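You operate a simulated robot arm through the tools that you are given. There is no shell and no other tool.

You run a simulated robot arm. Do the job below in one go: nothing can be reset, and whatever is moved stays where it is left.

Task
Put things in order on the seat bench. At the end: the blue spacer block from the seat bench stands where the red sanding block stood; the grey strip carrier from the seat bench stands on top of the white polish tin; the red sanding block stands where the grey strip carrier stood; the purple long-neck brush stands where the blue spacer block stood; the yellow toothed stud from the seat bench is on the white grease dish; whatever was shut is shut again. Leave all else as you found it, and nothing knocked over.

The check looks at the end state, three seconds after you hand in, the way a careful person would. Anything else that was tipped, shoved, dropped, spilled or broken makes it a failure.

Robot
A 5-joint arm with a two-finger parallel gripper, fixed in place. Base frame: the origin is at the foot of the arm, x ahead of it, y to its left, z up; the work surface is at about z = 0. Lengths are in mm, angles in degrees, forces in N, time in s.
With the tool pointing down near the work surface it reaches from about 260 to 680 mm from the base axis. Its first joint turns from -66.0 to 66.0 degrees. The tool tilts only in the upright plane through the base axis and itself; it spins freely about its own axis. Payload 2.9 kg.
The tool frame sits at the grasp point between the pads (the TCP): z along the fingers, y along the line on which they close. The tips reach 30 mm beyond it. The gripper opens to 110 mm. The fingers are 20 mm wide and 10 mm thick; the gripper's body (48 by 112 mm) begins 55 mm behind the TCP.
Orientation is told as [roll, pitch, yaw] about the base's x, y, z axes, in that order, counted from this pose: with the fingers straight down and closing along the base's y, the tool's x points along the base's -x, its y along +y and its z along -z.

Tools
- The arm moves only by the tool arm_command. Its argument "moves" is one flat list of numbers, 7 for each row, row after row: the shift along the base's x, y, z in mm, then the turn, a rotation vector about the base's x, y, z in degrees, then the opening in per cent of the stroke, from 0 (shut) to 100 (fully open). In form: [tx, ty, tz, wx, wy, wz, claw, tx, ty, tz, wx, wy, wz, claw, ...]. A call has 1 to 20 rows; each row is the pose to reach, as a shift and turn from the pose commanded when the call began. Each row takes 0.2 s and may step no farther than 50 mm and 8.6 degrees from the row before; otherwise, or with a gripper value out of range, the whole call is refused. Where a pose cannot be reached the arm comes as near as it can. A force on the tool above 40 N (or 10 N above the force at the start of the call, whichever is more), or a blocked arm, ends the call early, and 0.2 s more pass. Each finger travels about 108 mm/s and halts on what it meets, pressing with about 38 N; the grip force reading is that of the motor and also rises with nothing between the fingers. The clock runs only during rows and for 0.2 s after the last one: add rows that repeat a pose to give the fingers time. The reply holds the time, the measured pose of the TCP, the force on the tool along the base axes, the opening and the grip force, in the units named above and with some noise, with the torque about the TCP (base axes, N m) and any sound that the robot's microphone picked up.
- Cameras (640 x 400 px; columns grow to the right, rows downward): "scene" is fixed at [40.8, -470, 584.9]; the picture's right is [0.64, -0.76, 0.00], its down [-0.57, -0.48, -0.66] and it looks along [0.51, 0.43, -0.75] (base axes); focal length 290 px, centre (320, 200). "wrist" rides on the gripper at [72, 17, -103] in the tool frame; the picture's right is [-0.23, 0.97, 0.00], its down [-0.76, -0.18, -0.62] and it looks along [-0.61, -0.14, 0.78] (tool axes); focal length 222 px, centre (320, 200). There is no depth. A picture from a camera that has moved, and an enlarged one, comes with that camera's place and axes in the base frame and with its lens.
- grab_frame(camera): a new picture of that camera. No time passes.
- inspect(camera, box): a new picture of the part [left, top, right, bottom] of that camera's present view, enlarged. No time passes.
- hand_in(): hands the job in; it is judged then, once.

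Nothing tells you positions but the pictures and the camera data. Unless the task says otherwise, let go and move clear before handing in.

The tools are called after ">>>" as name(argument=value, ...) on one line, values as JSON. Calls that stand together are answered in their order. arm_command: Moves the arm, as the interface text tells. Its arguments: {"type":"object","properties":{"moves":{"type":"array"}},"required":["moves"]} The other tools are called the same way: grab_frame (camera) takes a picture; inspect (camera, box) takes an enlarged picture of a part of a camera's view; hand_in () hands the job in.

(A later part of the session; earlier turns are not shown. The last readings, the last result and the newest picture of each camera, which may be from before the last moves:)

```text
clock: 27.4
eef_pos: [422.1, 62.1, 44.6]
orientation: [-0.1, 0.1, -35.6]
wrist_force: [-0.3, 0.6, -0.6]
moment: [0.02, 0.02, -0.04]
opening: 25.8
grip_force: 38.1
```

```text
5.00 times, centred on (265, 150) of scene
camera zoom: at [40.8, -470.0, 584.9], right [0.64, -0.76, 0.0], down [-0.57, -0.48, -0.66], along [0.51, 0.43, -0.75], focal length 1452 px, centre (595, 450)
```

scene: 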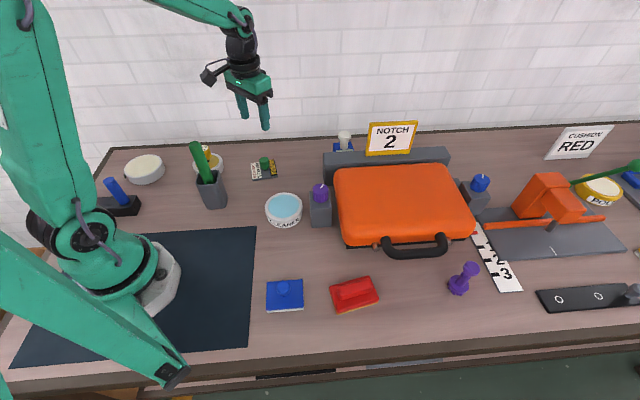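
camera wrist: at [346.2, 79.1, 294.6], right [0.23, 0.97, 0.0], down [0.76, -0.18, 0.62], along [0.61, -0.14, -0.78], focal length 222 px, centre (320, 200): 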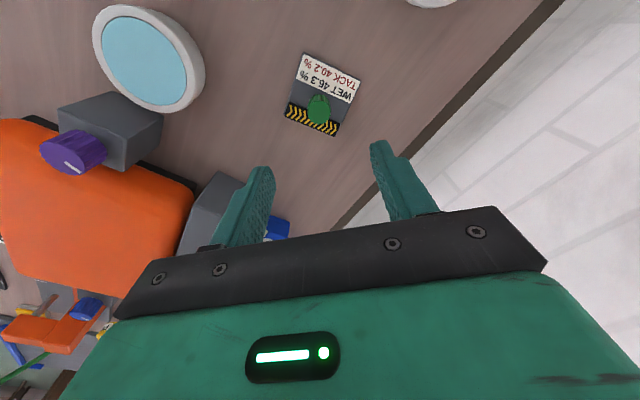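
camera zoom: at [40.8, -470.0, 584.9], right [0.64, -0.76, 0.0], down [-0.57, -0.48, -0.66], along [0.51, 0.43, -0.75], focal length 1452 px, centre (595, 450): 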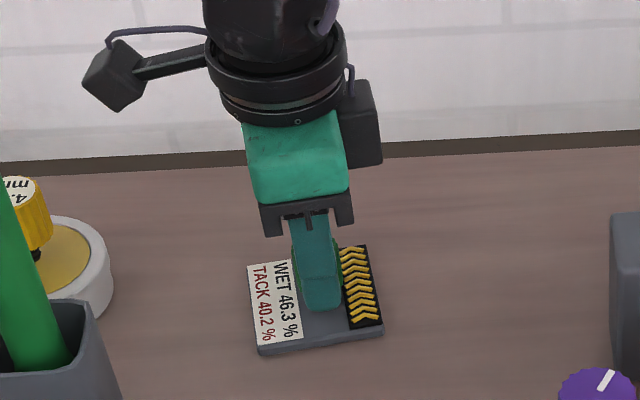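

The carrier is gripped by its knob (25.8 mm). I'll lift it straight up and carry it over to the polish tin at about (192, 319).

>>> arm_command(moves=[0, 0, 8, 0, 0, 0, 10, 0, 0, 35, 0, 0, 0, 10, 0, 0, 75, 0, 0, 0, 10, 0, 0, 115, 0, 0, 0, 10, 0, 0, 155, 0, 0, 0, 10, 0, 0, 180, 0, 0, 0, 10, -12, 13.5, 190, 0, 0, 0, 10, -36, 40.5, 190, 0, 0, 0, 10, -62, 70, 190, 0, 0, 0, 10, -88, 99, 190, 0, 0, 0, 10, -114, 128.5, 190, 0, 0, 0, 10, -140, 158, 190, 0, 0, 0, 10, -166, 187.5, 190, 0, 0, 0, 10, -192, 217, 190, 0, 0, 0, 10, -212, 239.5, 190, 0, 0, 0, 10, -223, 251.5, 190, 0, 0, 0, 10, -226.5, 255.5, 190, 0, 0, 0, 10, -226.5, 255.5, 190, 0, 0, 0, 10])

>>> grab_frame(camera="wrist")

>>> grab_frame(camera="scene")

```text
clock: 31.2
eef_pos: [193.7, 317.3, 235.8]
orientation: [0.0, 0.0, -35.8]
wrist_force: [0.6, -0.2, -0.8]
moment: [-0.01, 0.02, -0.05]
opening: 25.5
grip_force: 37.4
```

```text
taken
camera wrist: at [144.6, 373.1, 337.4], right [0.75, 0.66, 0.0], down [0.51, -0.59, 0.62], along [0.41, -0.47, -0.78], focal length 222 px, centre (320, 200)
```

wrist: 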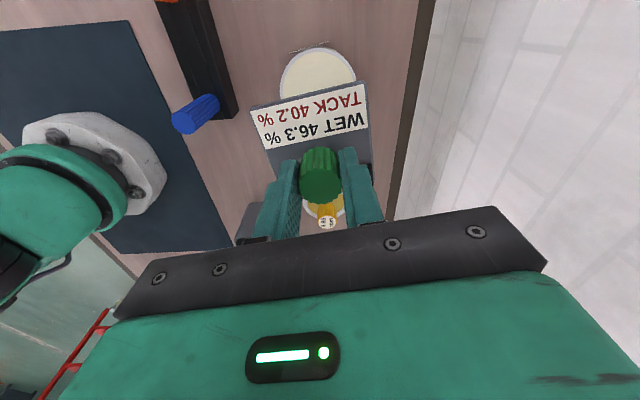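

```text
taken
```

scene: 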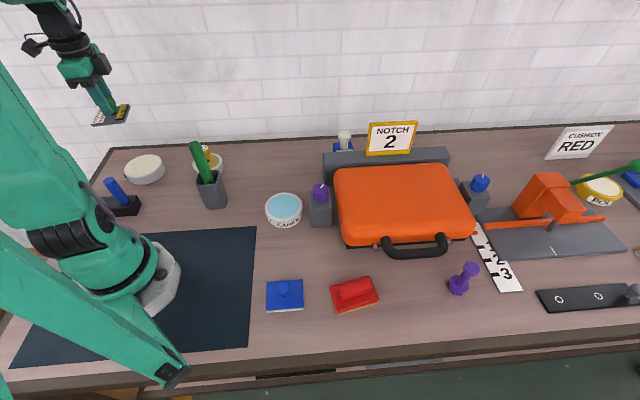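

>>> inspect(camera="wrist", box=[240, 30, 400, 130])

>>> inspect(camera="scene", box=[100, 140, 180, 190])

```text
4.00 times, centred on (320, 80) of wrist
camera zoom: at [144.6, 373.1, 337.4], right [0.75, 0.66, 0.0], down [0.51, -0.59, 0.62], along [0.41, -0.47, -0.78], focal length 888 px, centre (320, 680)
```

zoom: 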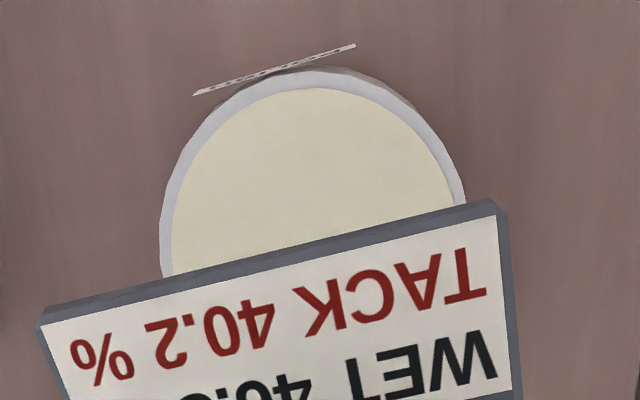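

```text
8.00 times, centred on (140, 165) of scene
camera zoom: at [40.8, -470.0, 584.9], right [0.64, -0.76, 0.0], down [-0.57, -0.48, -0.66], along [0.51, 0.43, -0.75], focal length 2323 px, centre (1760, 480)
```

zoom: 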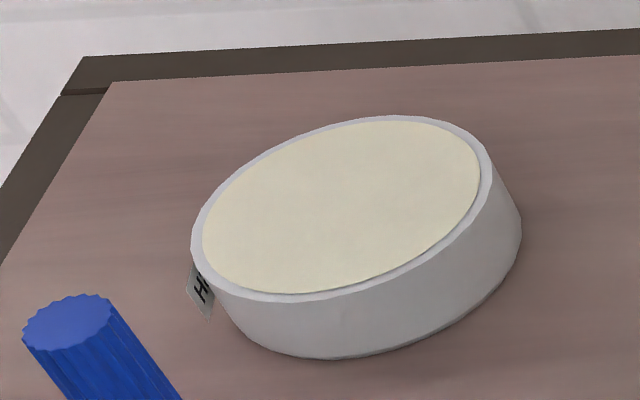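

I can see only part of the tin past the slab. I'll shift back about 50 mm so the whole tin is visible and I can fix its centre.

>>> arm_command(moves=[13, -15, 0, 0, 0, 0, 10, 26, -30, 0, 0, 0, 0, 10, 39, -45, 0, 0, 0, 0, 10, 39, -45, 0, 0, 0, 0, 10])

>>> inspect(camera="wrist", box=[240, 0, 400, 100])

```text
clock: 32.2
eef_pos: [233.8, 271.6, 234.4]
orientation: [0.0, -0.1, -35.7]
wrist_force: [-0.1, -0.3, 0.6]
moment: [0.01, -0.03, 0.01]
opening: 25.7
grip_force: 37.7
```

```text
4.00 times, centred on (320, 50) of wrist
camera zoom: at [184.8, 327.7, 338.4], right [0.75, 0.66, 0.0], down [0.52, -0.59, 0.62], along [0.41, -0.47, -0.78], focal length 888 px, centre (320, 800)
```

zoom: 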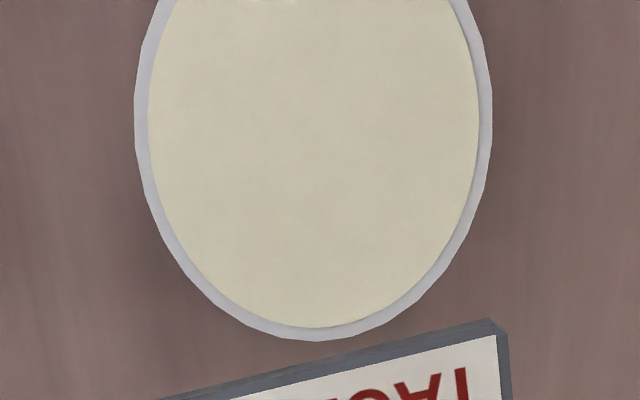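

The tin's centre comes out at about (190, 318), radius about 50 mm, and the slab's centre sits about 5 mm toward its label side from the grip. I'll move over the tin and lower to just above it.

>>> arm_command(moves=[-13.5, 14, 0, 0, 0, 0, 10, -27, 28, 0, 0, 0, 0, 10, -38, 39.5, -10, 0, 0, 0, 10, -40.6, 42.3, -40, 0, 0, 0, 10, -40.6, 42.3, -80, 0, 0, 0, 10, -40.6, 42.3, -115, 0, 0, 0, 10, -40.6, 42.3, -136, 0, 0, 0, 10, -40.6, 42.3, -143, 0, 0, 0, 10, -40.6, 42.3, -143, 0, 0, 0, 10])

>>> grab_frame(camera="wrist")

>>> inspect(camera="scene", box=[90, 110, 210, 185])

```text
clock: 34.2
eef_pos: [192.3, 314.4, 91.3]
orientation: [0.0, 0.0, -35.8]
wrist_force: [-0.3, 0.1, -0.2]
moment: [0.0, 0.05, 0.02]
opening: 25.7
grip_force: 38.5
```

```text
taken
camera wrist: at [145.0, 370.2, 194.6], right [0.75, 0.66, 0.0], down [0.51, -0.59, 0.62], along [0.41, -0.47, -0.78], focal length 222 px, centre (320, 200)
```

wrist: 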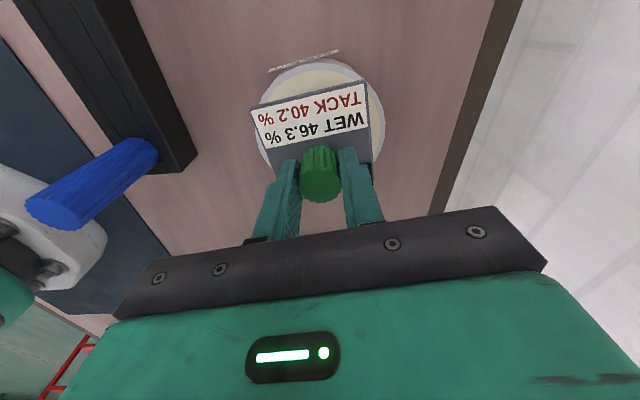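

```text
5.33 times, centred on (150, 148) of scene
camera zoom: at [40.8, -470.0, 584.9], right [0.64, -0.76, 0.0], down [-0.57, -0.48, -0.66], along [0.51, 0.43, -0.75], focal length 1549 px, centre (1227, 480)
```

zoom: 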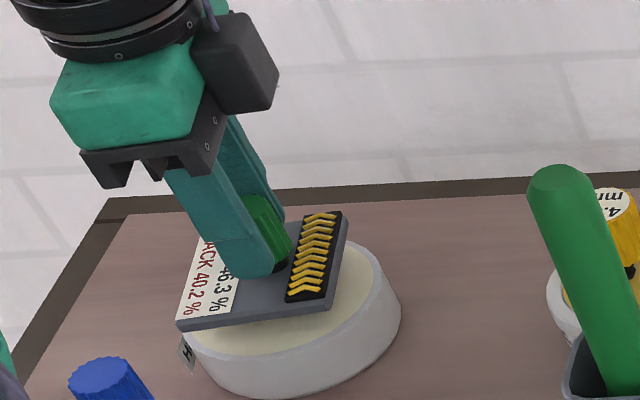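

Alignment looks good. I'll ease down toward contact.

>>> arm_command(moves=[0, 0, -8, 0, 0, 0, 10, 0, 0, -13, 0, 0, 0, 10, 0, 0, -15, 0, 0, 0, 10])

>>> inspect(camera="scene", box=[90, 120, 210, 195])

```text
clock: 35.0
eef_pos: [193.1, 315.8, 77.7]
orientation: [0.0, 0.1, -35.6]
wrist_force: [1.4, -2.0, 4.1]
moment: [-0.1, 0.05, 0.04]
opening: 25.6
grip_force: 38.0
```

```text
5.33 times, centred on (150, 158) of scene
camera zoom: at [40.8, -470.1, 584.9], right [0.64, -0.76, 0.0], down [-0.57, -0.48, -0.66], along [0.51, 0.43, -0.75], focal length 1549 px, centre (1227, 427)
```

zoom: 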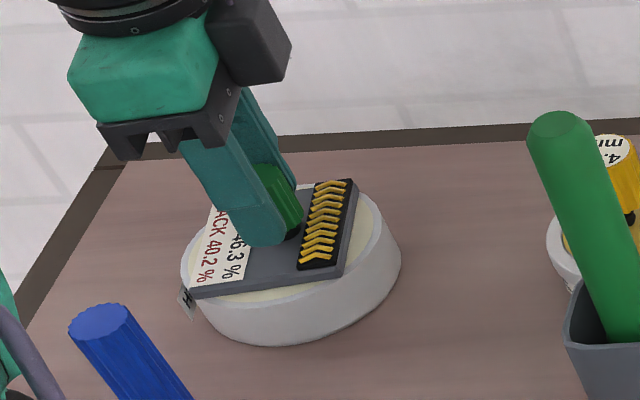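

The slab has just touched the tin lightly (4 N). I'll release it and look.

>>> arm_command(moves=[0, 0, 0, 0, 0, 0, 26, 0, 0, 0, 0, 0, 0, 34, 0, 0, 0, 0, 0, 0, 44, 0, 0, 0, 0, 0, 0, 44])

>>> inspect(camera="wrist", box=[200, 40, 440, 240])

>>> inspect(camera="scene", box=[90, 120, 210, 195])

```text
clock: 36.0
eef_pos: [193.5, 315.6, 78.4]
orientation: [0.0, 0.0, -35.6]
wrist_force: [-1.3, 0.5, -0.7]
moment: [0.02, 0.01, 0.02]
opening: 48.4
grip_force: 0.1
```

```text
2.00 times, centred on (320, 140) of wrist
camera zoom: at [144.7, 370.6, 180.2], right [0.75, 0.66, 0.0], down [0.51, -0.59, 0.62], along [0.41, -0.47, -0.78], focal length 444 px, centre (320, 320)
```

zoom: 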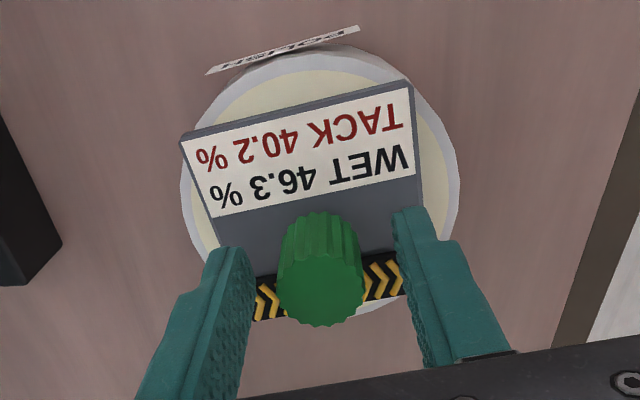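

```text
5.33 times, centred on (150, 158) of scene
camera zoom: at [40.8, -470.0, 584.9], right [0.64, -0.76, 0.0], down [-0.57, -0.48, -0.66], along [0.51, 0.43, -0.75], focal length 1549 px, centre (1227, 427)
```

zoom: 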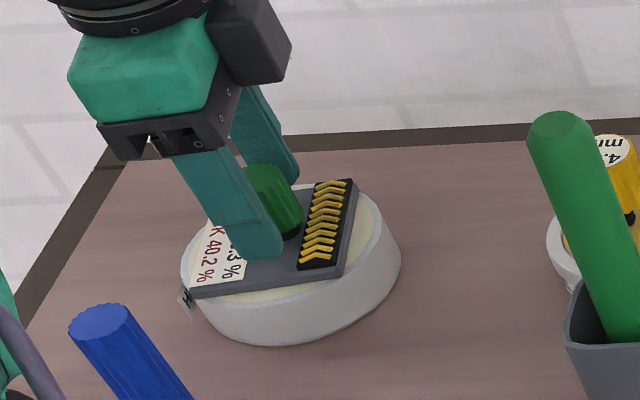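

The carrier stands flat on the polish tin. I'll lift clear and swing over the bench toward the red sanding block.

>>> arm_command(moves=[0, 0, 6, 0, 0, 0, 50, 0, 0, 35, 0, 0, 0, 60, 0, 0, 80, 0, 0, 0, 60, 0, 0, 125, 0, 0, 0, 60, 0, 0, 170, 0, 0, 0, 60, 0, 0, 210, 0, 0, 0, 60, 0, 0, 240, 0, 0, 0, 60, 27.4, -32.8, 240, 0, 0, 0, 60, 54.8, -65.6, 240, 0, 0, 0, 60, 82.2, -98.4, 240, 0, 0, 0, 60, 109.6, -131.2, 240, 0, 0, 0, 60, 137, -164, 240, 0, 0, 0, 60, 157, -200, 240, 0, 0, 0, 60, 177, -236, 240, 0, 0, 0, 60, 197, -272, 240, 0, 0, 0, 60, 217, -308, 240, 0, 0, 0, 60, 237, -344, 240, 0, 0, 0, 60])

>>> inspect(camera="scene", box=[90, 130, 250, 230])

>>> arm_command(moves=[-18, -40, 0, 0, 0, -2, 60, -36, -80, 0, 0, 0, -4, 60, -54, -120, 0, 0, 0, -6, 60, -72, -160, 0, 0, 0, -8, 60, -90, -200, 0, 0, 0, -10, 60, -108, -240, 0, 0, 0, -12, 60, -126, -280, -20, 0, 0, -14, 60, -142, -315, -50, 0, 0, -15, 60, -145, -322, -85, 0, 0, -15, 60, -145, -322, -100, 0, 0, -15, 60, -145, -322, -100, 0, 0, -15, 60])

>>> grab_frame(camera="wrist")

>>> grab_frame(camera="scene")

```text
clock: 39.6
eef_pos: [430.2, -28.9, 315.3]
orientation: [0.1, 0.0, -35.8]
wrist_force: [-0.2, 1.0, 0.1]
moment: [0.02, 0.0, 0.03]
opening: 66.1
grip_force: 0.1
```

```text
4.00 times, centred on (170, 180) of scene
camera zoom: at [40.8, -470.0, 584.9], right [0.64, -0.76, 0.0], down [-0.57, -0.48, -0.66], along [0.51, 0.43, -0.75], focal length 1162 px, centre (920, 280)
```

zoom: 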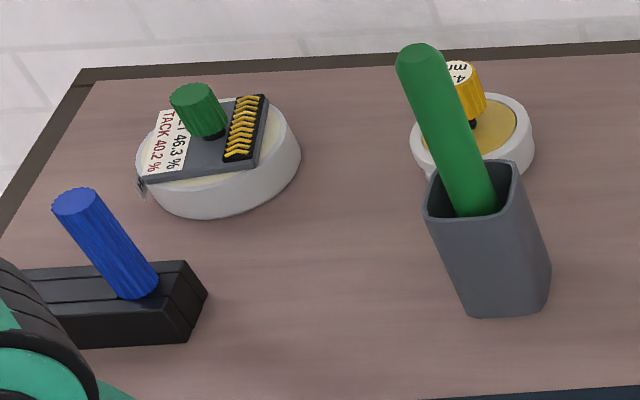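

```text
clock: 42.0
eef_pos: [286.8, -351.8, 217.8]
orientation: [0.0, 0.0, -50.7]
wrist_force: [0.7, -0.4, 0.4]
moment: [0.01, -0.01, -0.01]
opening: 66.1
grip_force: 0.1
```

```text
taken
camera wrist: at [254.3, -285.7, 320.3], right [0.9, 0.44, 0.0], down [0.35, -0.7, 0.62], along [0.27, -0.56, -0.78], focal length 222 px, centre (320, 200)
```

wrist: 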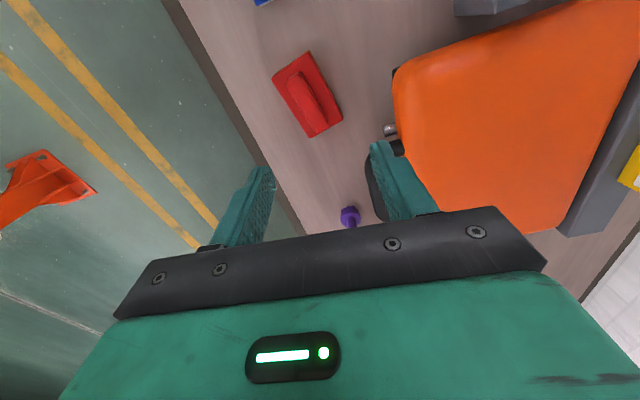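

```text
taken
```

scene: 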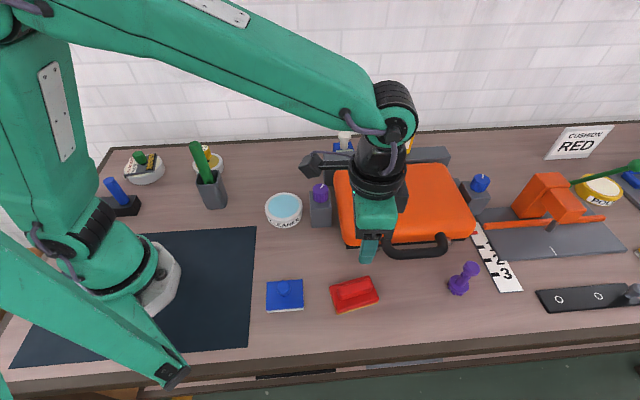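

Both placed pieces look right. Now I zoom in on the red sanding block to get its exact centre and angle.

>>> inspect(camera="wrist", box=[250, 40, 378, 150])

>>> inspect(camera="scene", box=[318, 264, 390, 320])

```text
3.64 times, centred on (314, 95) of wrist
camera zoom: at [254.3, -285.7, 320.3], right [0.9, 0.44, 0.0], down [0.35, -0.7, 0.62], along [0.27, -0.56, -0.78], focal length 808 px, centre (342, 582)
```

zoom: 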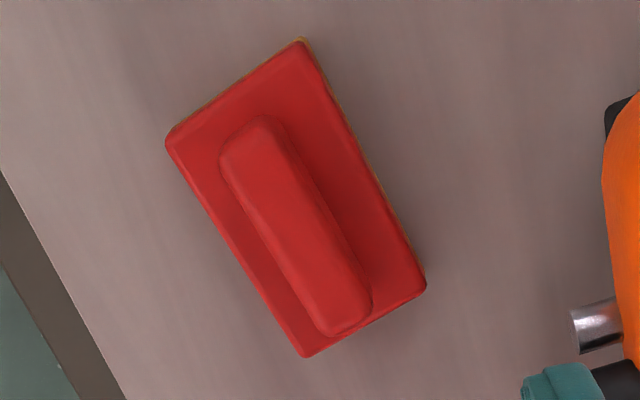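

```text
7.14 times, centred on (354, 292) of scene
camera zoom: at [40.8, -470.0, 584.9], right [0.64, -0.76, 0.0], down [-0.57, -0.48, -0.66], along [0.51, 0.43, -0.75], focal length 2074 px, centre (77, -457)
```

zoom: 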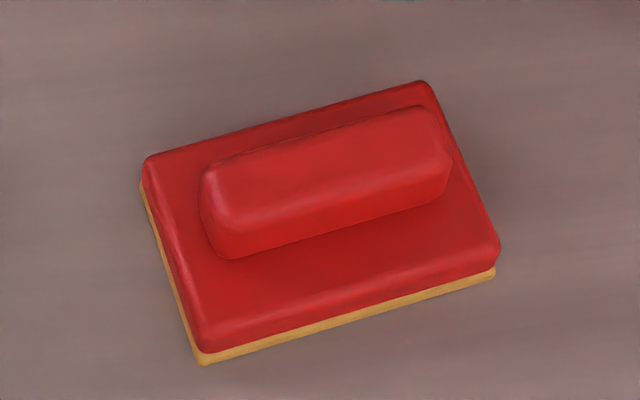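

The red block is about 88 × 53 mm, centred near (277, -361), with its long axis at -34°; its slab top is near z 21 and the handle top near 42. I'll align the fingers across the handle and descend partway to check.

>>> arm_command(moves=[-4, -4, -20, 0, 0, 5, 60, -8.6, -9.3, -50, 0, 0, 11, 60, -8.6, -9.3, -85, 0, 0, 16.4, 60, -8.6, -9.3, -115, 0, 0, 16.4, 60, -8.6, -9.3, -127, 0, 0, 16.4, 60, -8.6, -9.3, -127, 0, 0, 16.4, 60])

>>> inspect(camera="wrist", box=[200, 60, 440, 210])

>>> inspect(camera="scene", box=[300, 230, 410, 320])

```text
clock: 43.4
eef_pos: [276.0, -363.3, 89.8]
orientation: [0.0, -0.1, -34.3]
wrist_force: [-1.2, 0.3, 0.1]
moment: [0.0, 0.01, -0.01]
opening: 65.9
grip_force: 0.0
```

```text
2.67 times, centred on (320, 135) of wrist
camera zoom: at [226.4, -308.1, 193.8], right [0.74, 0.68, 0.0], down [0.53, -0.58, 0.62], along [0.42, -0.46, -0.78], focal length 592 px, centre (320, 373)
```

zoom: 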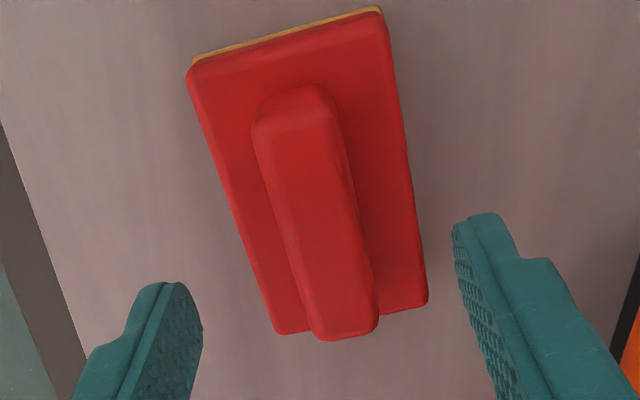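

```text
4.44 times, centred on (355, 275) of scene
camera zoom: at [40.8, -470.0, 584.9], right [0.64, -0.76, 0.0], down [-0.57, -0.48, -0.66], along [0.51, 0.43, -0.75], focal length 1291 px, centre (164, -133)
```

zoom: 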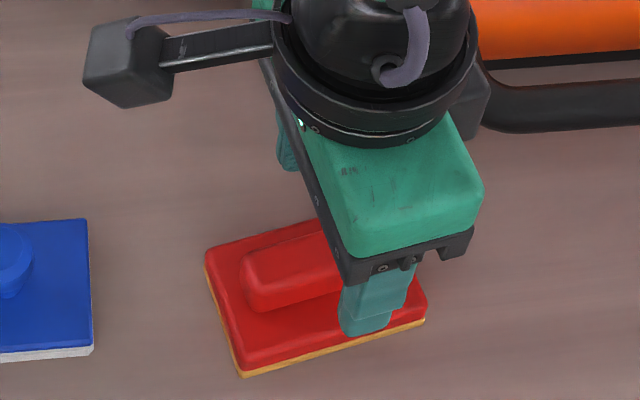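

The handle lies nicely between the fingers, a few mm toward the near end. I'll descend to grip the handle with the tips just above the slab.

>>> arm_command(moves=[-2, 1.5, -15, 0, 0, 0, 55, -2, 1.5, -30, 0, 0, 0, 50, -2, 1.5, -36, 0, 0, 0, 45, -2, 1.5, -36, 0, 0, 0, 30, -2, 1.5, -36, 0, 0, 0, 12, -2, 1.5, -36, 0, 0, 0, 5, -2, 1.5, -36, 0, 0, 0, 5, -2, 1.5, -36, 0, 0, 0, 5])

>>> inspect(camera="wrist", box=[200, 60, 440, 210])

>>> inspect(camera="scene", box=[300, 240, 410, 330])

```text
clock: 45.2
eef_pos: [274.3, -360.2, 54.0]
orientation: [0.1, 0.1, -34.3]
wrist_force: [-0.2, -0.2, 0.4]
moment: [0.01, -0.01, 0.0]
opening: 21.2
grip_force: 38.0
```

```text
2.67 times, centred on (320, 135) of wrist
camera zoom: at [224.2, -305.6, 157.2], right [0.74, 0.68, 0.0], down [0.53, -0.58, 0.62], along [0.42, -0.46, -0.78], focal length 592 px, centre (320, 373)
```

zoom: 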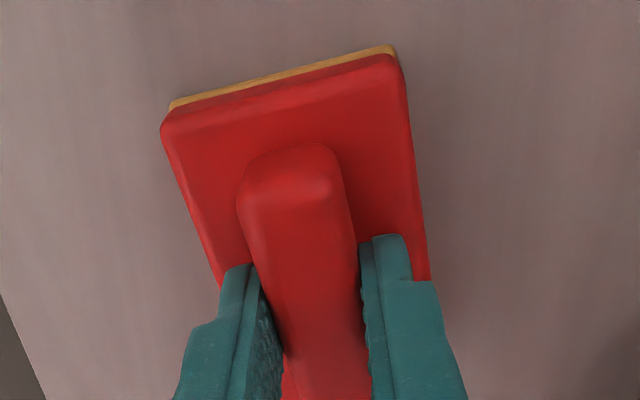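

```text
4.44 times, centred on (355, 285) of scene
camera zoom: at [40.8, -470.0, 584.9], right [0.64, -0.76, 0.0], down [-0.57, -0.48, -0.66], along [0.51, 0.43, -0.75], focal length 1291 px, centre (164, -178)
```

zoom: 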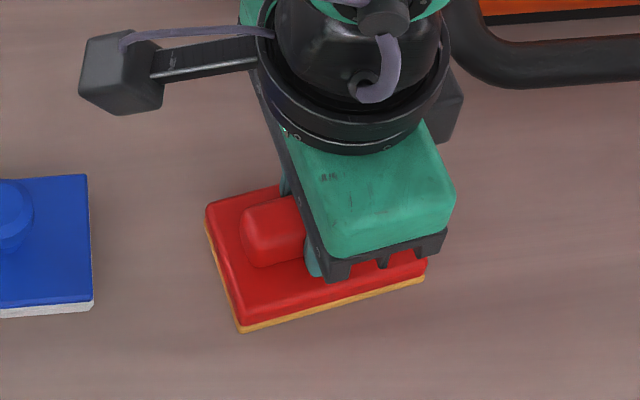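

The handle is held firmly (21 mm, 38 N). I'll lift the red block and carry it high over to the spot the carrier left at (418, 64.5).

>>> arm_command(moves=[0, 0, 6, 0, 0, 0, 5, 0, 0, 30, 0, 0, 0, 5, 0, 0, 70, 0, 0, 0, 5, 0, 0, 110, 0, 0, 0, 5, 0, 0, 150, 0, 0, 0, 5, 0, 0, 185, 0, 0, 0, 5, 6, 18, 200, 0, 0, 0, 5, 18, 54, 200, 0, 0, 0, 5, 31, 94, 200, 0, 0, 0, 5, 44, 134, 200, 0, 0, 0, 5, 57.5, 174, 200, 0, 0, 0, 5, 71, 214, 200, 0, 0, 0, 5, 84, 254, 200, 0, 0, 0, 5, 97, 294, 200, 0, 0, 0, 5, 110, 334, 200, 0, 0, 0, 5, 123, 374, 200, 0, 0, 0, 5, 134, 406, 200, 0, 0, 0, 5, 139.5, 421, 195, 0, 0, 0, 5, 140.7, 425.8, 180, 0, 0, 0, 5, 140.7, 425.8, 175, 0, 0, 0, 5])

>>> grab_frame(camera="wrist")

>>> grab_frame(camera="scene")

```text
clock: 49.4
eef_pos: [415.4, 66.6, 228.0]
orientation: [0.0, 0.1, -34.4]
wrist_force: [0.2, -0.2, -1.5]
moment: [-0.02, 0.01, -0.01]
opening: 21.3
grip_force: 37.7
```

```text
taken
camera wrist: at [365.6, 120.8, 331.6], right [0.74, 0.68, 0.0], down [0.53, -0.58, 0.62], along [0.42, -0.46, -0.78], focal length 222 px, centre (320, 200)
```

wrist: 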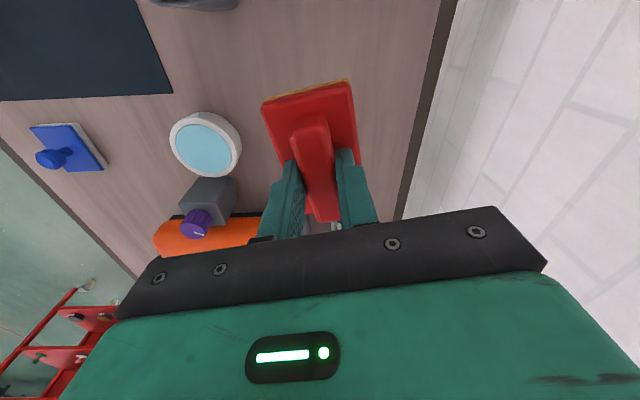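

```text
taken
```

scene: 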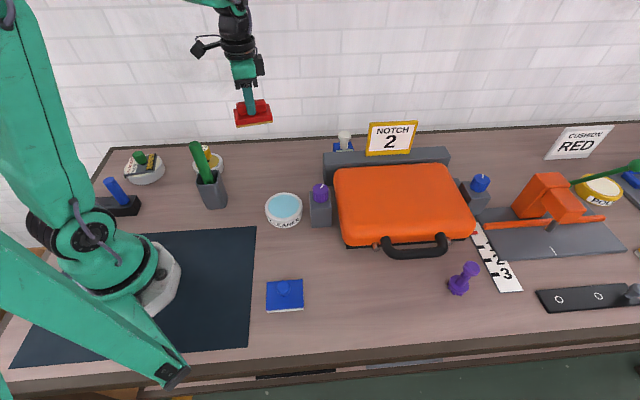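

The block is over the target spot. I'll lower it to just above the bench, then ease to contact.

>>> arm_command(moves=[0, 0, -40, 0, 0, 0, 5, 0, 0, -80, 0, 0, 0, 5, 0, 0, -120, 0, 0, 0, 5, 0, 0, -150, 0, 0, 0, 5, 0, 0, -167, 0, 0, 0, 5, 0, 0, -172, 0, 0, 0, 5, 0, 0, -173.5, 0, 0, 0, 5, 0, 0, -173.5, 0, 0, 0, 5])

>>> inspect(camera="scene", box=[210, 110, 320, 190])

>>> inspect(camera="wrist", box=[200, 60, 440, 210])

```text
clock: 51.2
eef_pos: [414.0, 66.1, 55.5]
orientation: [0.0, -0.1, -34.3]
wrist_force: [-0.4, -0.3, -1.7]
moment: [0.03, -0.01, -0.04]
opening: 21.3
grip_force: 37.9
```

```text
5.00 times, centred on (265, 150) of scene
camera zoom: at [40.8, -470.0, 584.9], right [0.64, -0.76, 0.0], down [-0.57, -0.48, -0.66], along [0.51, 0.43, -0.75], focal length 1452 px, centre (595, 450)
```

zoom: 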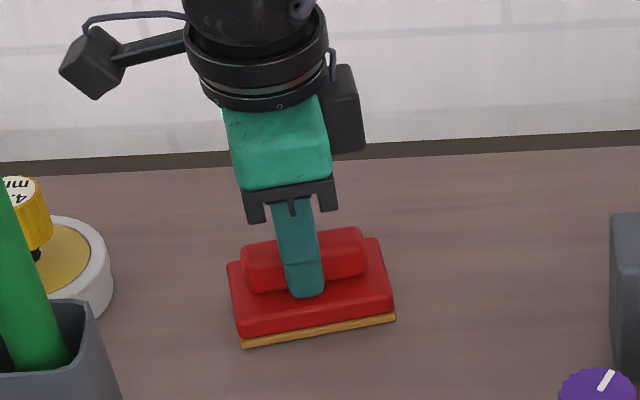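

```text
2.67 times, centred on (320, 135) of wrist
camera zoom: at [364.5, 120.7, 158.1], right [0.74, 0.68, 0.0], down [0.53, -0.58, 0.62], along [0.42, -0.46, -0.78], focal length 592 px, centre (320, 373)
```

zoom: 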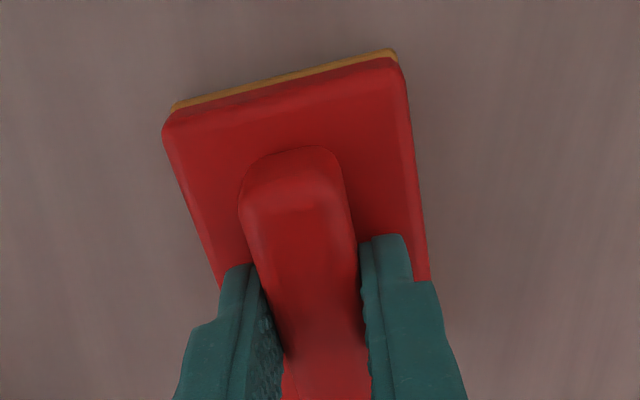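

Comparing with the earlier view, the block is within about 2–4 mm of where the carrier was. I'll nudge it slightly and set it down.

>>> arm_command(moves=[0.3, 1.8, 0, 0, 0, 0, 5, 0.3, 1.8, -0.8, 0, 0, 0, 5, 0.3, 1.8, -1.2, 0, 0, 0, 5, 0.3, 1.8, -1.2, 0, 0, 0, 5])

```text
clock: 52.2
eef_pos: [415.1, 68.9, 54.3]
orientation: [0.0, 0.0, -34.3]
wrist_force: [-0.3, 0.9, -1.3]
moment: [-0.01, 0.0, 0.0]
opening: 21.1
grip_force: 37.7
```

>>> arm_command(moves=[0, 0, -0.5, 0, 0, 0, 5, 0, 0, -0.9, 0, 0, 0, 5, 0, 0, -0.9, 0, 0, 0, 5])

```text
clock: 53.0
eef_pos: [416.4, 68.8, 53.8]
orientation: [0.0, 0.0, -34.3]
wrist_force: [-4.0, 0.8, 9.1]
moment: [-0.06, 0.15, 0.01]
opening: 21.5
grip_force: 38.0
```

The block is resting on the bench (9 N). I'll release it, check, and lift off.

>>> arm_command(moves=[0, 0, 0.3, 0, 0, 0, 5, 0, 0, 0.3, 0, 0, 0, 22, 0, 0, 0.3, 0, 0, 0, 30, 0, 0, 0.3, 0, 0, 0, 38, 0, 0, 0.3, 0, 0, 0, 38, 0, 0, 8, 0, 0, 0, 45, 0, 0, 40, 0, 0, 0, 60, 0, 0, 80, 0, 0, 0, 60, 0, 0, 120, 0, 0, 0, 60, 0, 0, 150, 0, 0, 0, 60])

>>> grab_frame(camera="wrist")

>>> inspect(camera="scene", box=[210, 110, 320, 190])

```text
clock: 55.2
eef_pos: [414.7, 67.8, 203.4]
orientation: [0.0, 0.1, -34.3]
wrist_force: [0.5, -0.4, -0.1]
moment: [0.0, -0.03, -0.06]
opening: 66.2
grip_force: 0.0
```

```text
taken
camera wrist: at [364.1, 122.6, 306.4], right [0.74, 0.68, 0.0], down [0.53, -0.58, 0.62], along [0.42, -0.46, -0.78], focal length 222 px, centre (320, 200)
```

wrist: 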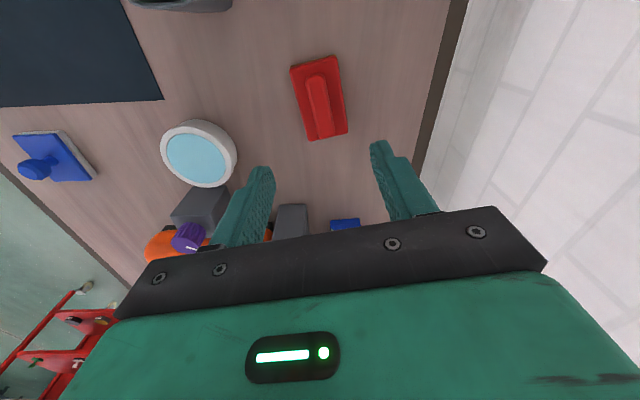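

```text
5.00 times, centred on (265, 150) of scene
camera zoom: at [40.8, -470.0, 584.9], right [0.64, -0.76, 0.0], down [-0.57, -0.48, -0.66], along [0.51, 0.43, -0.75], focal length 1452 px, centre (595, 450)
```

zoom: 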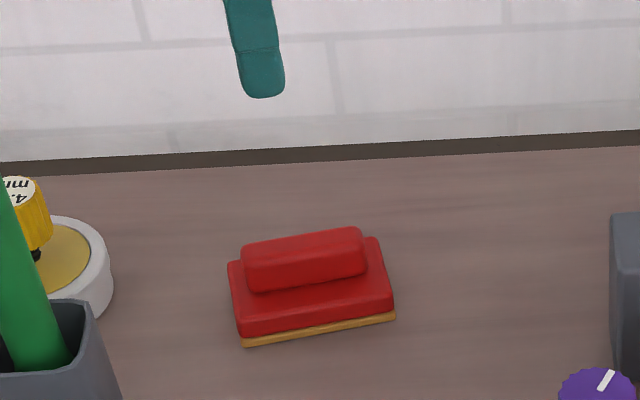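

The red block stands in the carrier's old spot. Next is the blue 2.25 mm spacer at about (618, -77), behind the bar. I'll hover well above the sign, with the wrist turned so the camera is on the wall side.

>>> arm_command(moves=[10, -7, 20, 0, 0, -8.4, 60, 27, -19, 40, 0, 0, -16.8, 60, 44, -31, 60, 0, 0, -25.2, 60, 61, -43, 70, 0, 0, -33.6, 60, 78, -55, 70, 0, 0, -42, 60, 95, -67, 70, 0, 0, -50.4, 60, 112, -80, 70, 0, 0, -58.8, 60, 130, -93, 70, 0, 0, -67.2, 60, 148, -106, 70, 0, 0, -75.6, 60, 166, -119, 70, 0, 0, -84, 60, 184, -132, 70, 0, 0, -92.4, 60, 202, -145, 70, 0, 0, -100.8, 60, 202, -145, 60, 0, 0, -101.7, 60, 202, -145, 60, 0, 0, -101.7, 60])

>>> grab_frame(camera="wrist")

>>> grab_frame(camera="scene")

```text
clock: 58.2
eef_pos: [617.8, -79.3, 263.1]
orientation: [0.0, 0.1, -136.1]
wrist_force: [-0.7, 0.1, -0.4]
moment: [-0.03, 0.0, 0.01]
opening: 66.1
grip_force: 0.0
```

```text
taken
camera wrist: at [681.1, -40.8, 365.7], right [0.51, -0.86, 0.0], down [-0.67, -0.4, 0.62], along [-0.54, -0.32, -0.78], focal length 222 px, centre (320, 200)
```

wrist: 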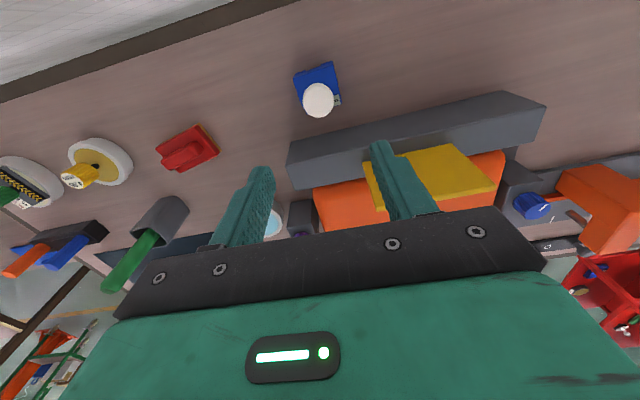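

```text
taken
```

scene: 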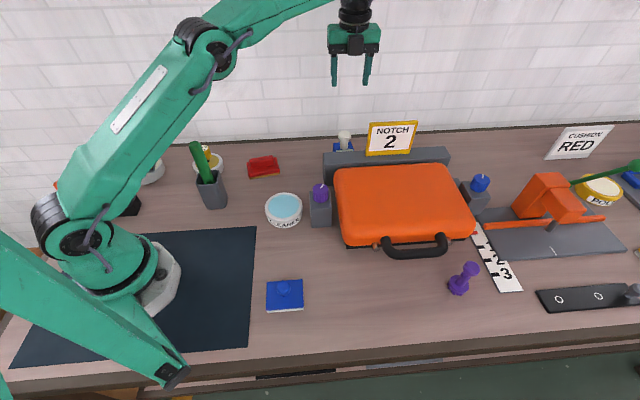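

>>> inspect(camera="wrist", box=[270, 45, 370, 125])

>>> inspect(camera="scene", box=[320, 115, 380, 155])

>>> inspect(camera="wrist", box=[260, 60, 560, 220])

```text
5.00 times, centred on (320, 85) of wrist
camera zoom: at [681.1, -40.8, 365.7], right [0.51, -0.86, 0.0], down [-0.67, -0.4, 0.62], along [-0.54, -0.32, -0.78], focal length 1111 px, centre (320, 775)
```

zoom: 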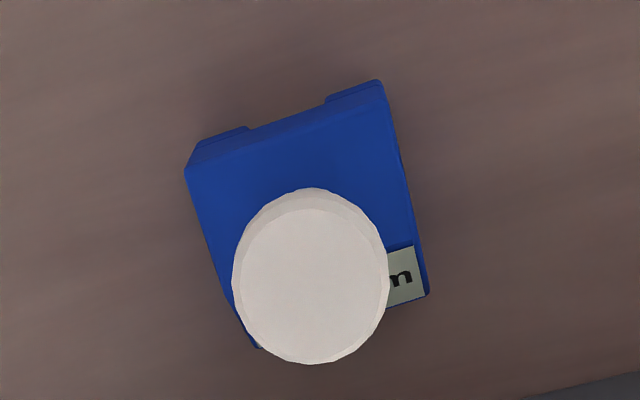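

```text
10.00 times, centred on (350, 135) of scene
camera zoom: at [40.8, -470.0, 584.9], right [0.64, -0.76, 0.0], down [-0.57, -0.48, -0.66], along [0.51, 0.43, -0.75], focal length 2904 px, centre (20, 850)
```

zoom: 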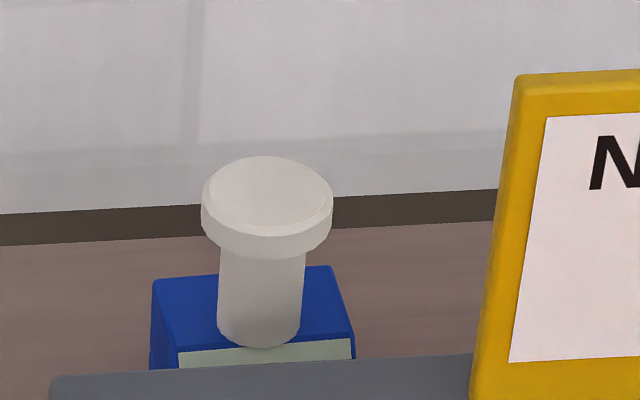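

```text
2.13 times, centred on (410, 140) of wrist
camera zoom: at [681.1, -40.8, 365.7], right [0.51, -0.86, 0.0], down [-0.67, -0.4, 0.62], along [-0.54, -0.32, -0.78], focal length 474 px, centre (128, 328)
```

zoom: 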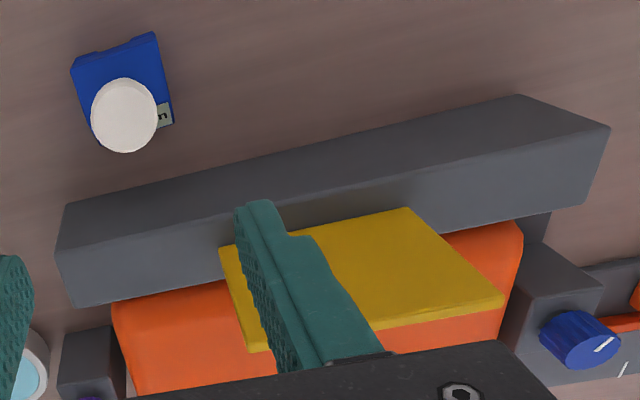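

The spacer has a 37 mm white cap on a neck, centred near (616, -76.5), with its top about 85 mm up. The sign is about 90 mm away from the gripper's path. I'll descend partway and recheck.

>>> arm_command(moves=[-1.5, 1.2, -30, 0, 0, 0, 60, -1.5, 1.2, -70, 0, 0, 0, 60, -1.5, 1.2, -110, 0, 0, 0, 60, -1.5, 1.2, -140, 0, 0, 0, 60, -1.5, 1.2, -148, 0, 0, 0, 60, -1.5, 1.2, -148, 0, 0, 0, 60])

>>> inspect(camera="wrist", box=[200, 60, 440, 210])

>>> inspect(camera="scene", box=[300, 60, 420, 160])

```text
clock: 59.6
eef_pos: [617.7, -75.7, 113.9]
orientation: [0.0, 0.1, -136.0]
wrist_force: [-0.2, 0.2, -0.3]
moment: [0.02, 0.0, 0.03]
opening: 66.0
grip_force: 0.0
```

```text
2.67 times, centred on (320, 135) of wrist
camera zoom: at [679.9, -38.8, 217.5], right [0.51, -0.86, 0.0], down [-0.67, -0.4, 0.62], along [-0.53, -0.32, -0.78], focal length 592 px, centre (320, 373)
```

zoom: 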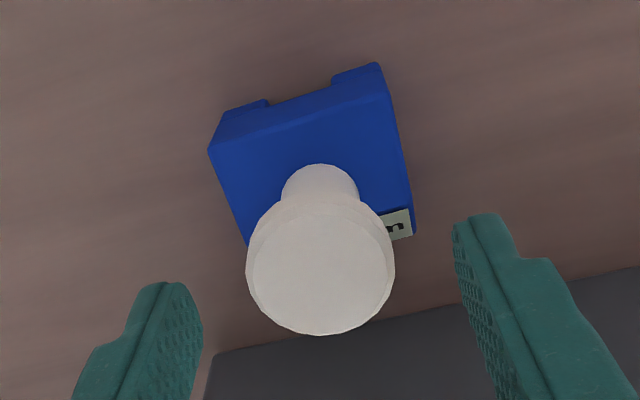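

```text
4.00 times, centred on (360, 110) of scene
camera zoom: at [40.8, -470.0, 584.9], right [0.64, -0.76, 0.0], down [-0.57, -0.48, -0.66], along [0.51, 0.43, -0.75], focal length 1162 px, centre (160, 560)
```

zoom: 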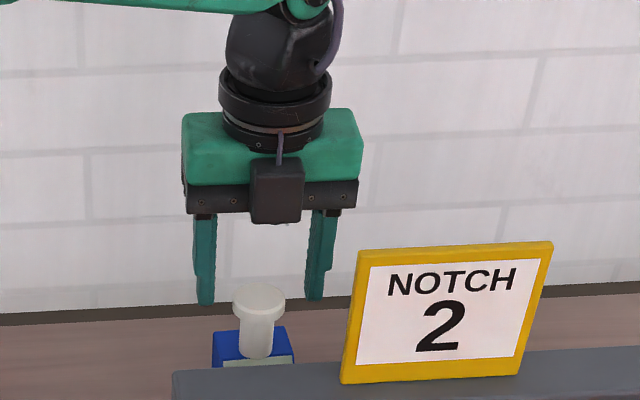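

The cap is centred between the fingers. I'll go down and grip the cap.

>>> arm_command(moves=[0, 0, -15, 0, 0, 0, 60, 0, 0, -30, 0, 0, 0, 55, 0, 0, -37.5, 0, 0, 0, 50, 0, 0, -37.5, 0, 0, 0, 40, 0, 0, -37.5, 0, 0, 0, 25, 0, 0, -37.5, 0, 0, 0, 20, 0, 0, -37.5, 0, 0, 0, 20, 0, 0, -37.5, 0, 0, 0, 20])

>>> inspect(camera="wrist", box=[200, 80, 440, 230])

>>> inspect(camera="scene", box=[310, 90, 390, 160])

```text
clock: 61.4
eef_pos: [615.6, -75.6, 78.1]
orientation: [0.0, 0.0, -136.0]
wrist_force: [1.2, 0.1, -0.3]
moment: [-0.02, -0.06, -0.02]
opening: 36.9
grip_force: 38.1
```

```text
2.67 times, centred on (320, 155) of wrist
camera zoom: at [679.9, -37.7, 181.2], right [0.51, -0.86, 0.0], down [-0.67, -0.4, 0.62], along [-0.54, -0.32, -0.78], focal length 592 px, centre (320, 320)
```

zoom: 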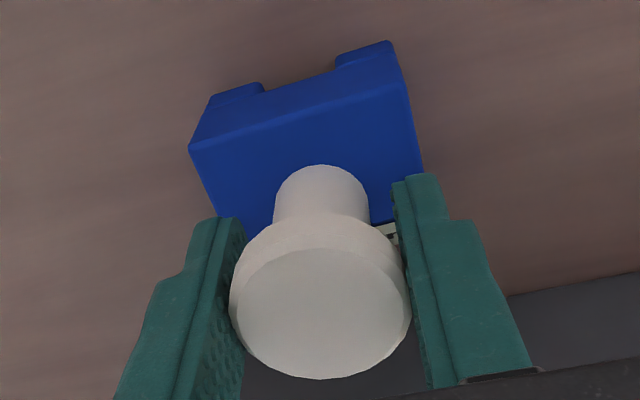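

```text
5.71 times, centred on (350, 125) of scene
camera zoom: at [40.8, -470.0, 584.9], right [0.64, -0.76, 0.0], down [-0.57, -0.48, -0.66], along [0.51, 0.43, -0.75], focal length 1659 px, centre (149, 629)
```

zoom: 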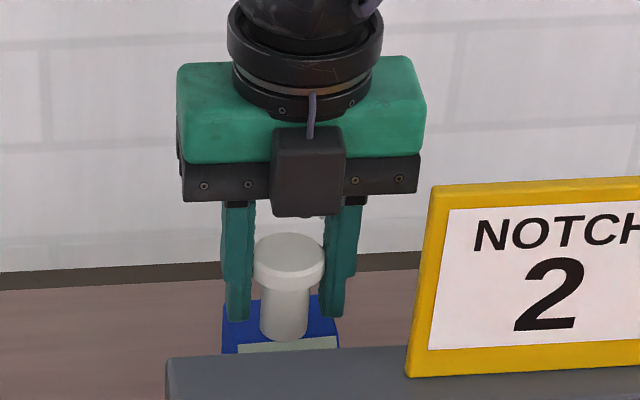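

The spacer is gripped by its cap (36.9 mm). I'll lift it clear of the sign and carry it to the spot the red block left at (277, -361.5).

>>> arm_command(moves=[0, 0, 6, 0, 0, 0, 20, 0, 0, 30, 0, 0, 0, 20, 0, 0, 70, 0, 0, 0, 20, 0, 0, 110, 0, 0, 0, 20, 0, 0, 150, 0, 0, 0, 20, 0, 0, 190, 0, 0, 0, 20, 0, 0, 212, 0, 0, 0, 20, -20, -6, 222, 0, 0, 0, 20, -60, -19, 232, 0, 0, 0, 20, -100, -32, 232, 0, 0, 0, 20, -136, -44, 232, 0, 0, 0, 20, -161.4, -74.2, 232, 0, 0, 0, 20, -186.8, -104.4, 232, 0, 0, 0, 20, -212.2, -134.6, 232, 0, 0, 0, 20, -237.6, -164.8, 232, 0, 0, 0, 20, -263, -195, 232, 0, 0, 0, 20, -288.4, -225.2, 232, 0, 0, 0, 20, -313.8, -255.4, 222, 0, 0, 0, 20, -333, -277.5, 200, 0, 0, 0, 20, -339.3, -285.8, 170, 0, 0, 0, 20])

>>> grab_frame(camera="wrist")

>>> grab_frame(camera="scene")

```text
clock: 65.6
eef_pos: [275.3, -364.0, 248.5]
orientation: [0.0, -0.1, -136.0]
wrist_force: [0.1, -0.4, -1.9]
moment: [0.0, -0.03, -0.02]
opening: 37.1
grip_force: 38.1
```

```text
taken
camera wrist: at [338.8, -325.0, 351.0], right [0.51, -0.86, 0.0], down [-0.67, -0.4, 0.62], along [-0.53, -0.32, -0.78], focal length 222 px, centre (320, 200)
```

wrist: 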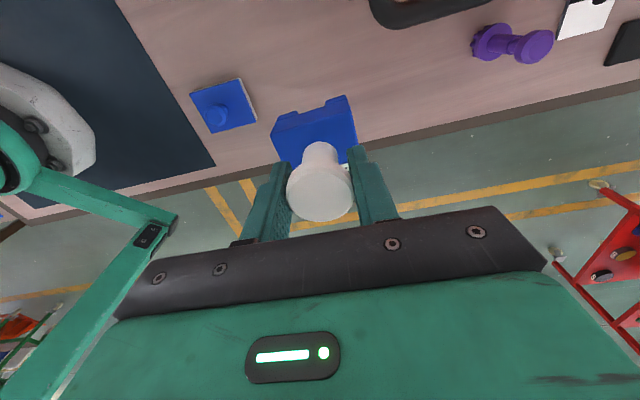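

```text
taken
```

scene: 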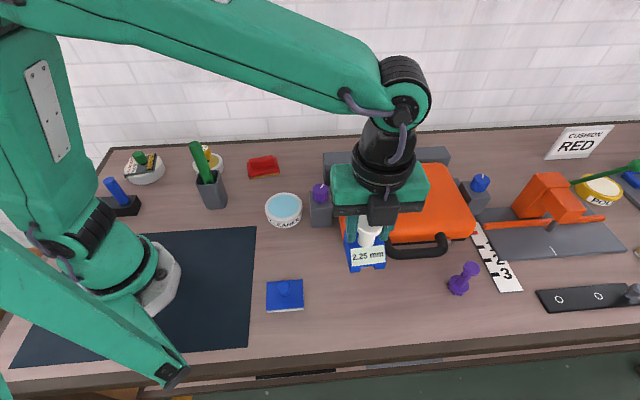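

The spacer hangs upright over the red block's old spot. I'll lower it to just above the bench.

>>> arm_command(moves=[0, 0, -40, 0, 0, 0, 20, 0, 0, -80, 0, 0, 0, 20, 0, 0, -120, 0, 0, 0, 20, 0, 0, -148, 0, 0, 0, 20, 0, 0, -162, 0, 0, 0, 20, 0, 0, -167, 0, 0, 0, 20, 0, 0, -168, 0, 0, 0, 20, 0, 0, -168, 0, 0, 0, 20])

>>> inspect(camera="scene", box=[300, 220, 410, 320])

>>> inspect(camera="wrist", box=[200, 80, 440, 230])

```text
clock: 67.4
eef_pos: [276.9, -361.6, 79.6]
orientation: [-0.1, 0.0, -136.1]
wrist_force: [-0.7, 0.0, -1.7]
moment: [0.03, 0.0, 0.02]
opening: 36.9
grip_force: 38.0
```

```text
4.00 times, centred on (355, 270) of scene
camera zoom: at [40.8, -470.0, 584.9], right [0.64, -0.76, 0.0], down [-0.57, -0.48, -0.66], along [0.51, 0.43, -0.75], focal length 1162 px, centre (180, -80)
```

zoom: 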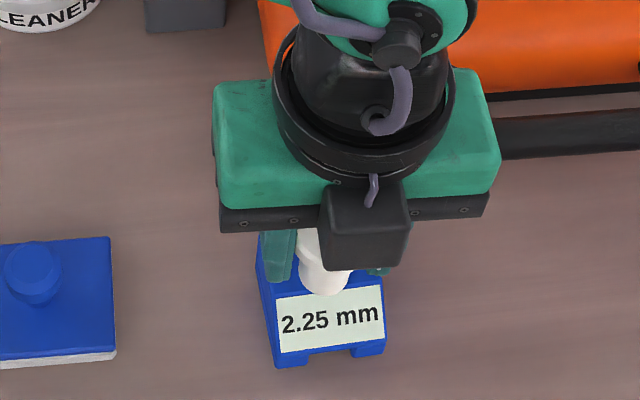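

```text
2.67 times, centred on (320, 155) of wrist
camera zoom: at [340.8, -324.2, 182.3], right [0.51, -0.86, 0.0], down [-0.67, -0.4, 0.62], along [-0.54, -0.32, -0.78], focal length 592 px, centre (320, 320)
```

zoom: 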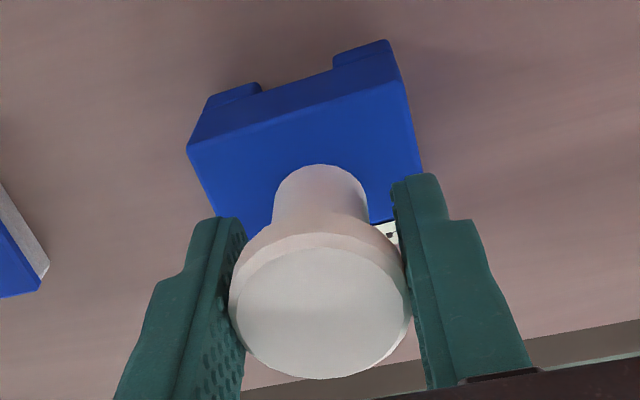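

>>> arm_command(moves=[0, 0, -1, 0, 0, 0, 20, 0, 0, -1.6, 0, 0, 0, 20, 0, 0, -1.6, 0, 0, 0, 20])

```text
clock: 68.2
eef_pos: [276.4, -362.6, 78.2]
orientation: [0.1, 0.1, -135.9]
wrist_force: [-0.3, -0.1, -2.6]
moment: [0.03, 0.01, 0.01]
opening: 37.1
grip_force: 38.0
```

>>> arm_command(moves=[0, 0, -0.5, 0, 0, 0, 20, 0, 0, -0.9, 0, 0, 0, 20, 0, 0, -0.9, 0, 0, 0, 20])

```text
clock: 69.0
eef_pos: [277.8, -362.3, 77.1]
orientation: [0.1, 0.0, -136.0]
wrist_force: [0.0, 0.0, 5.2]
moment: [0.17, 0.19, -0.01]
opening: 37.1
grip_force: 38.0
```

The spacer has touched down (5 N). I'll release it, back straight up, and look.

>>> arm_command(moves=[0, 0, 0, 0, 0, 0, 36, 0, 0, 0, 0, 0, 0, 42, 0, 0, 0, 0, 0, 0, 50, 0, 0, 0, 0, 0, 0, 50, 0, 0, 8, 0, 0, 0, 55, 0, 0, 40, 0, 0, 0, 60, 0, 0, 80, 0, 0, 0, 60, 0, 0, 125, 0, 0, 0, 60, 0, 0, 170, 0, 0, 0, 60, 0, 0, 210, 0, 0, 0, 60])

>>> grab_frame(camera="wrist")

>>> grab_frame(camera="scene")

```text
clock: 71.2
eef_pos: [277.3, -360.8, 288.4]
orientation: [0.0, 0.0, -136.0]
wrist_force: [0.4, -0.5, 1.2]
moment: [0.0, 0.0, -0.02]
opening: 66.1
grip_force: 0.0
```

```text
taken
camera wrist: at [340.7, -323.2, 392.1], right [0.51, -0.86, 0.0], down [-0.67, -0.4, 0.62], along [-0.53, -0.32, -0.78], focal length 222 px, centre (320, 200)
```

wrist: 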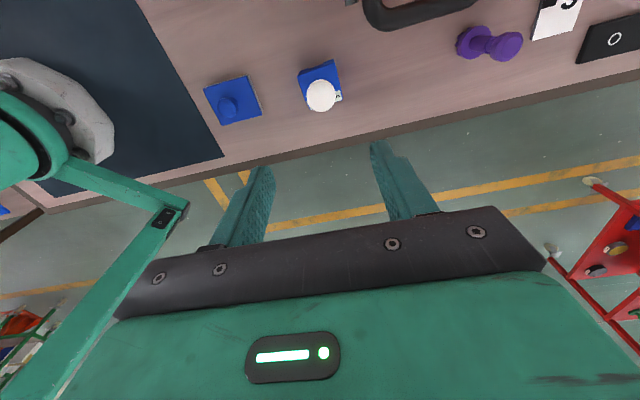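

```text
taken
```

scene: 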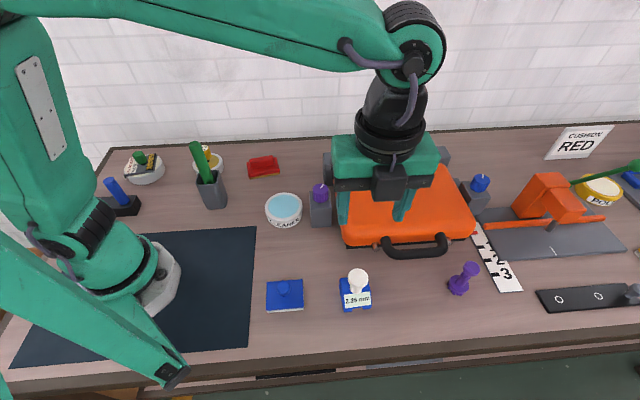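

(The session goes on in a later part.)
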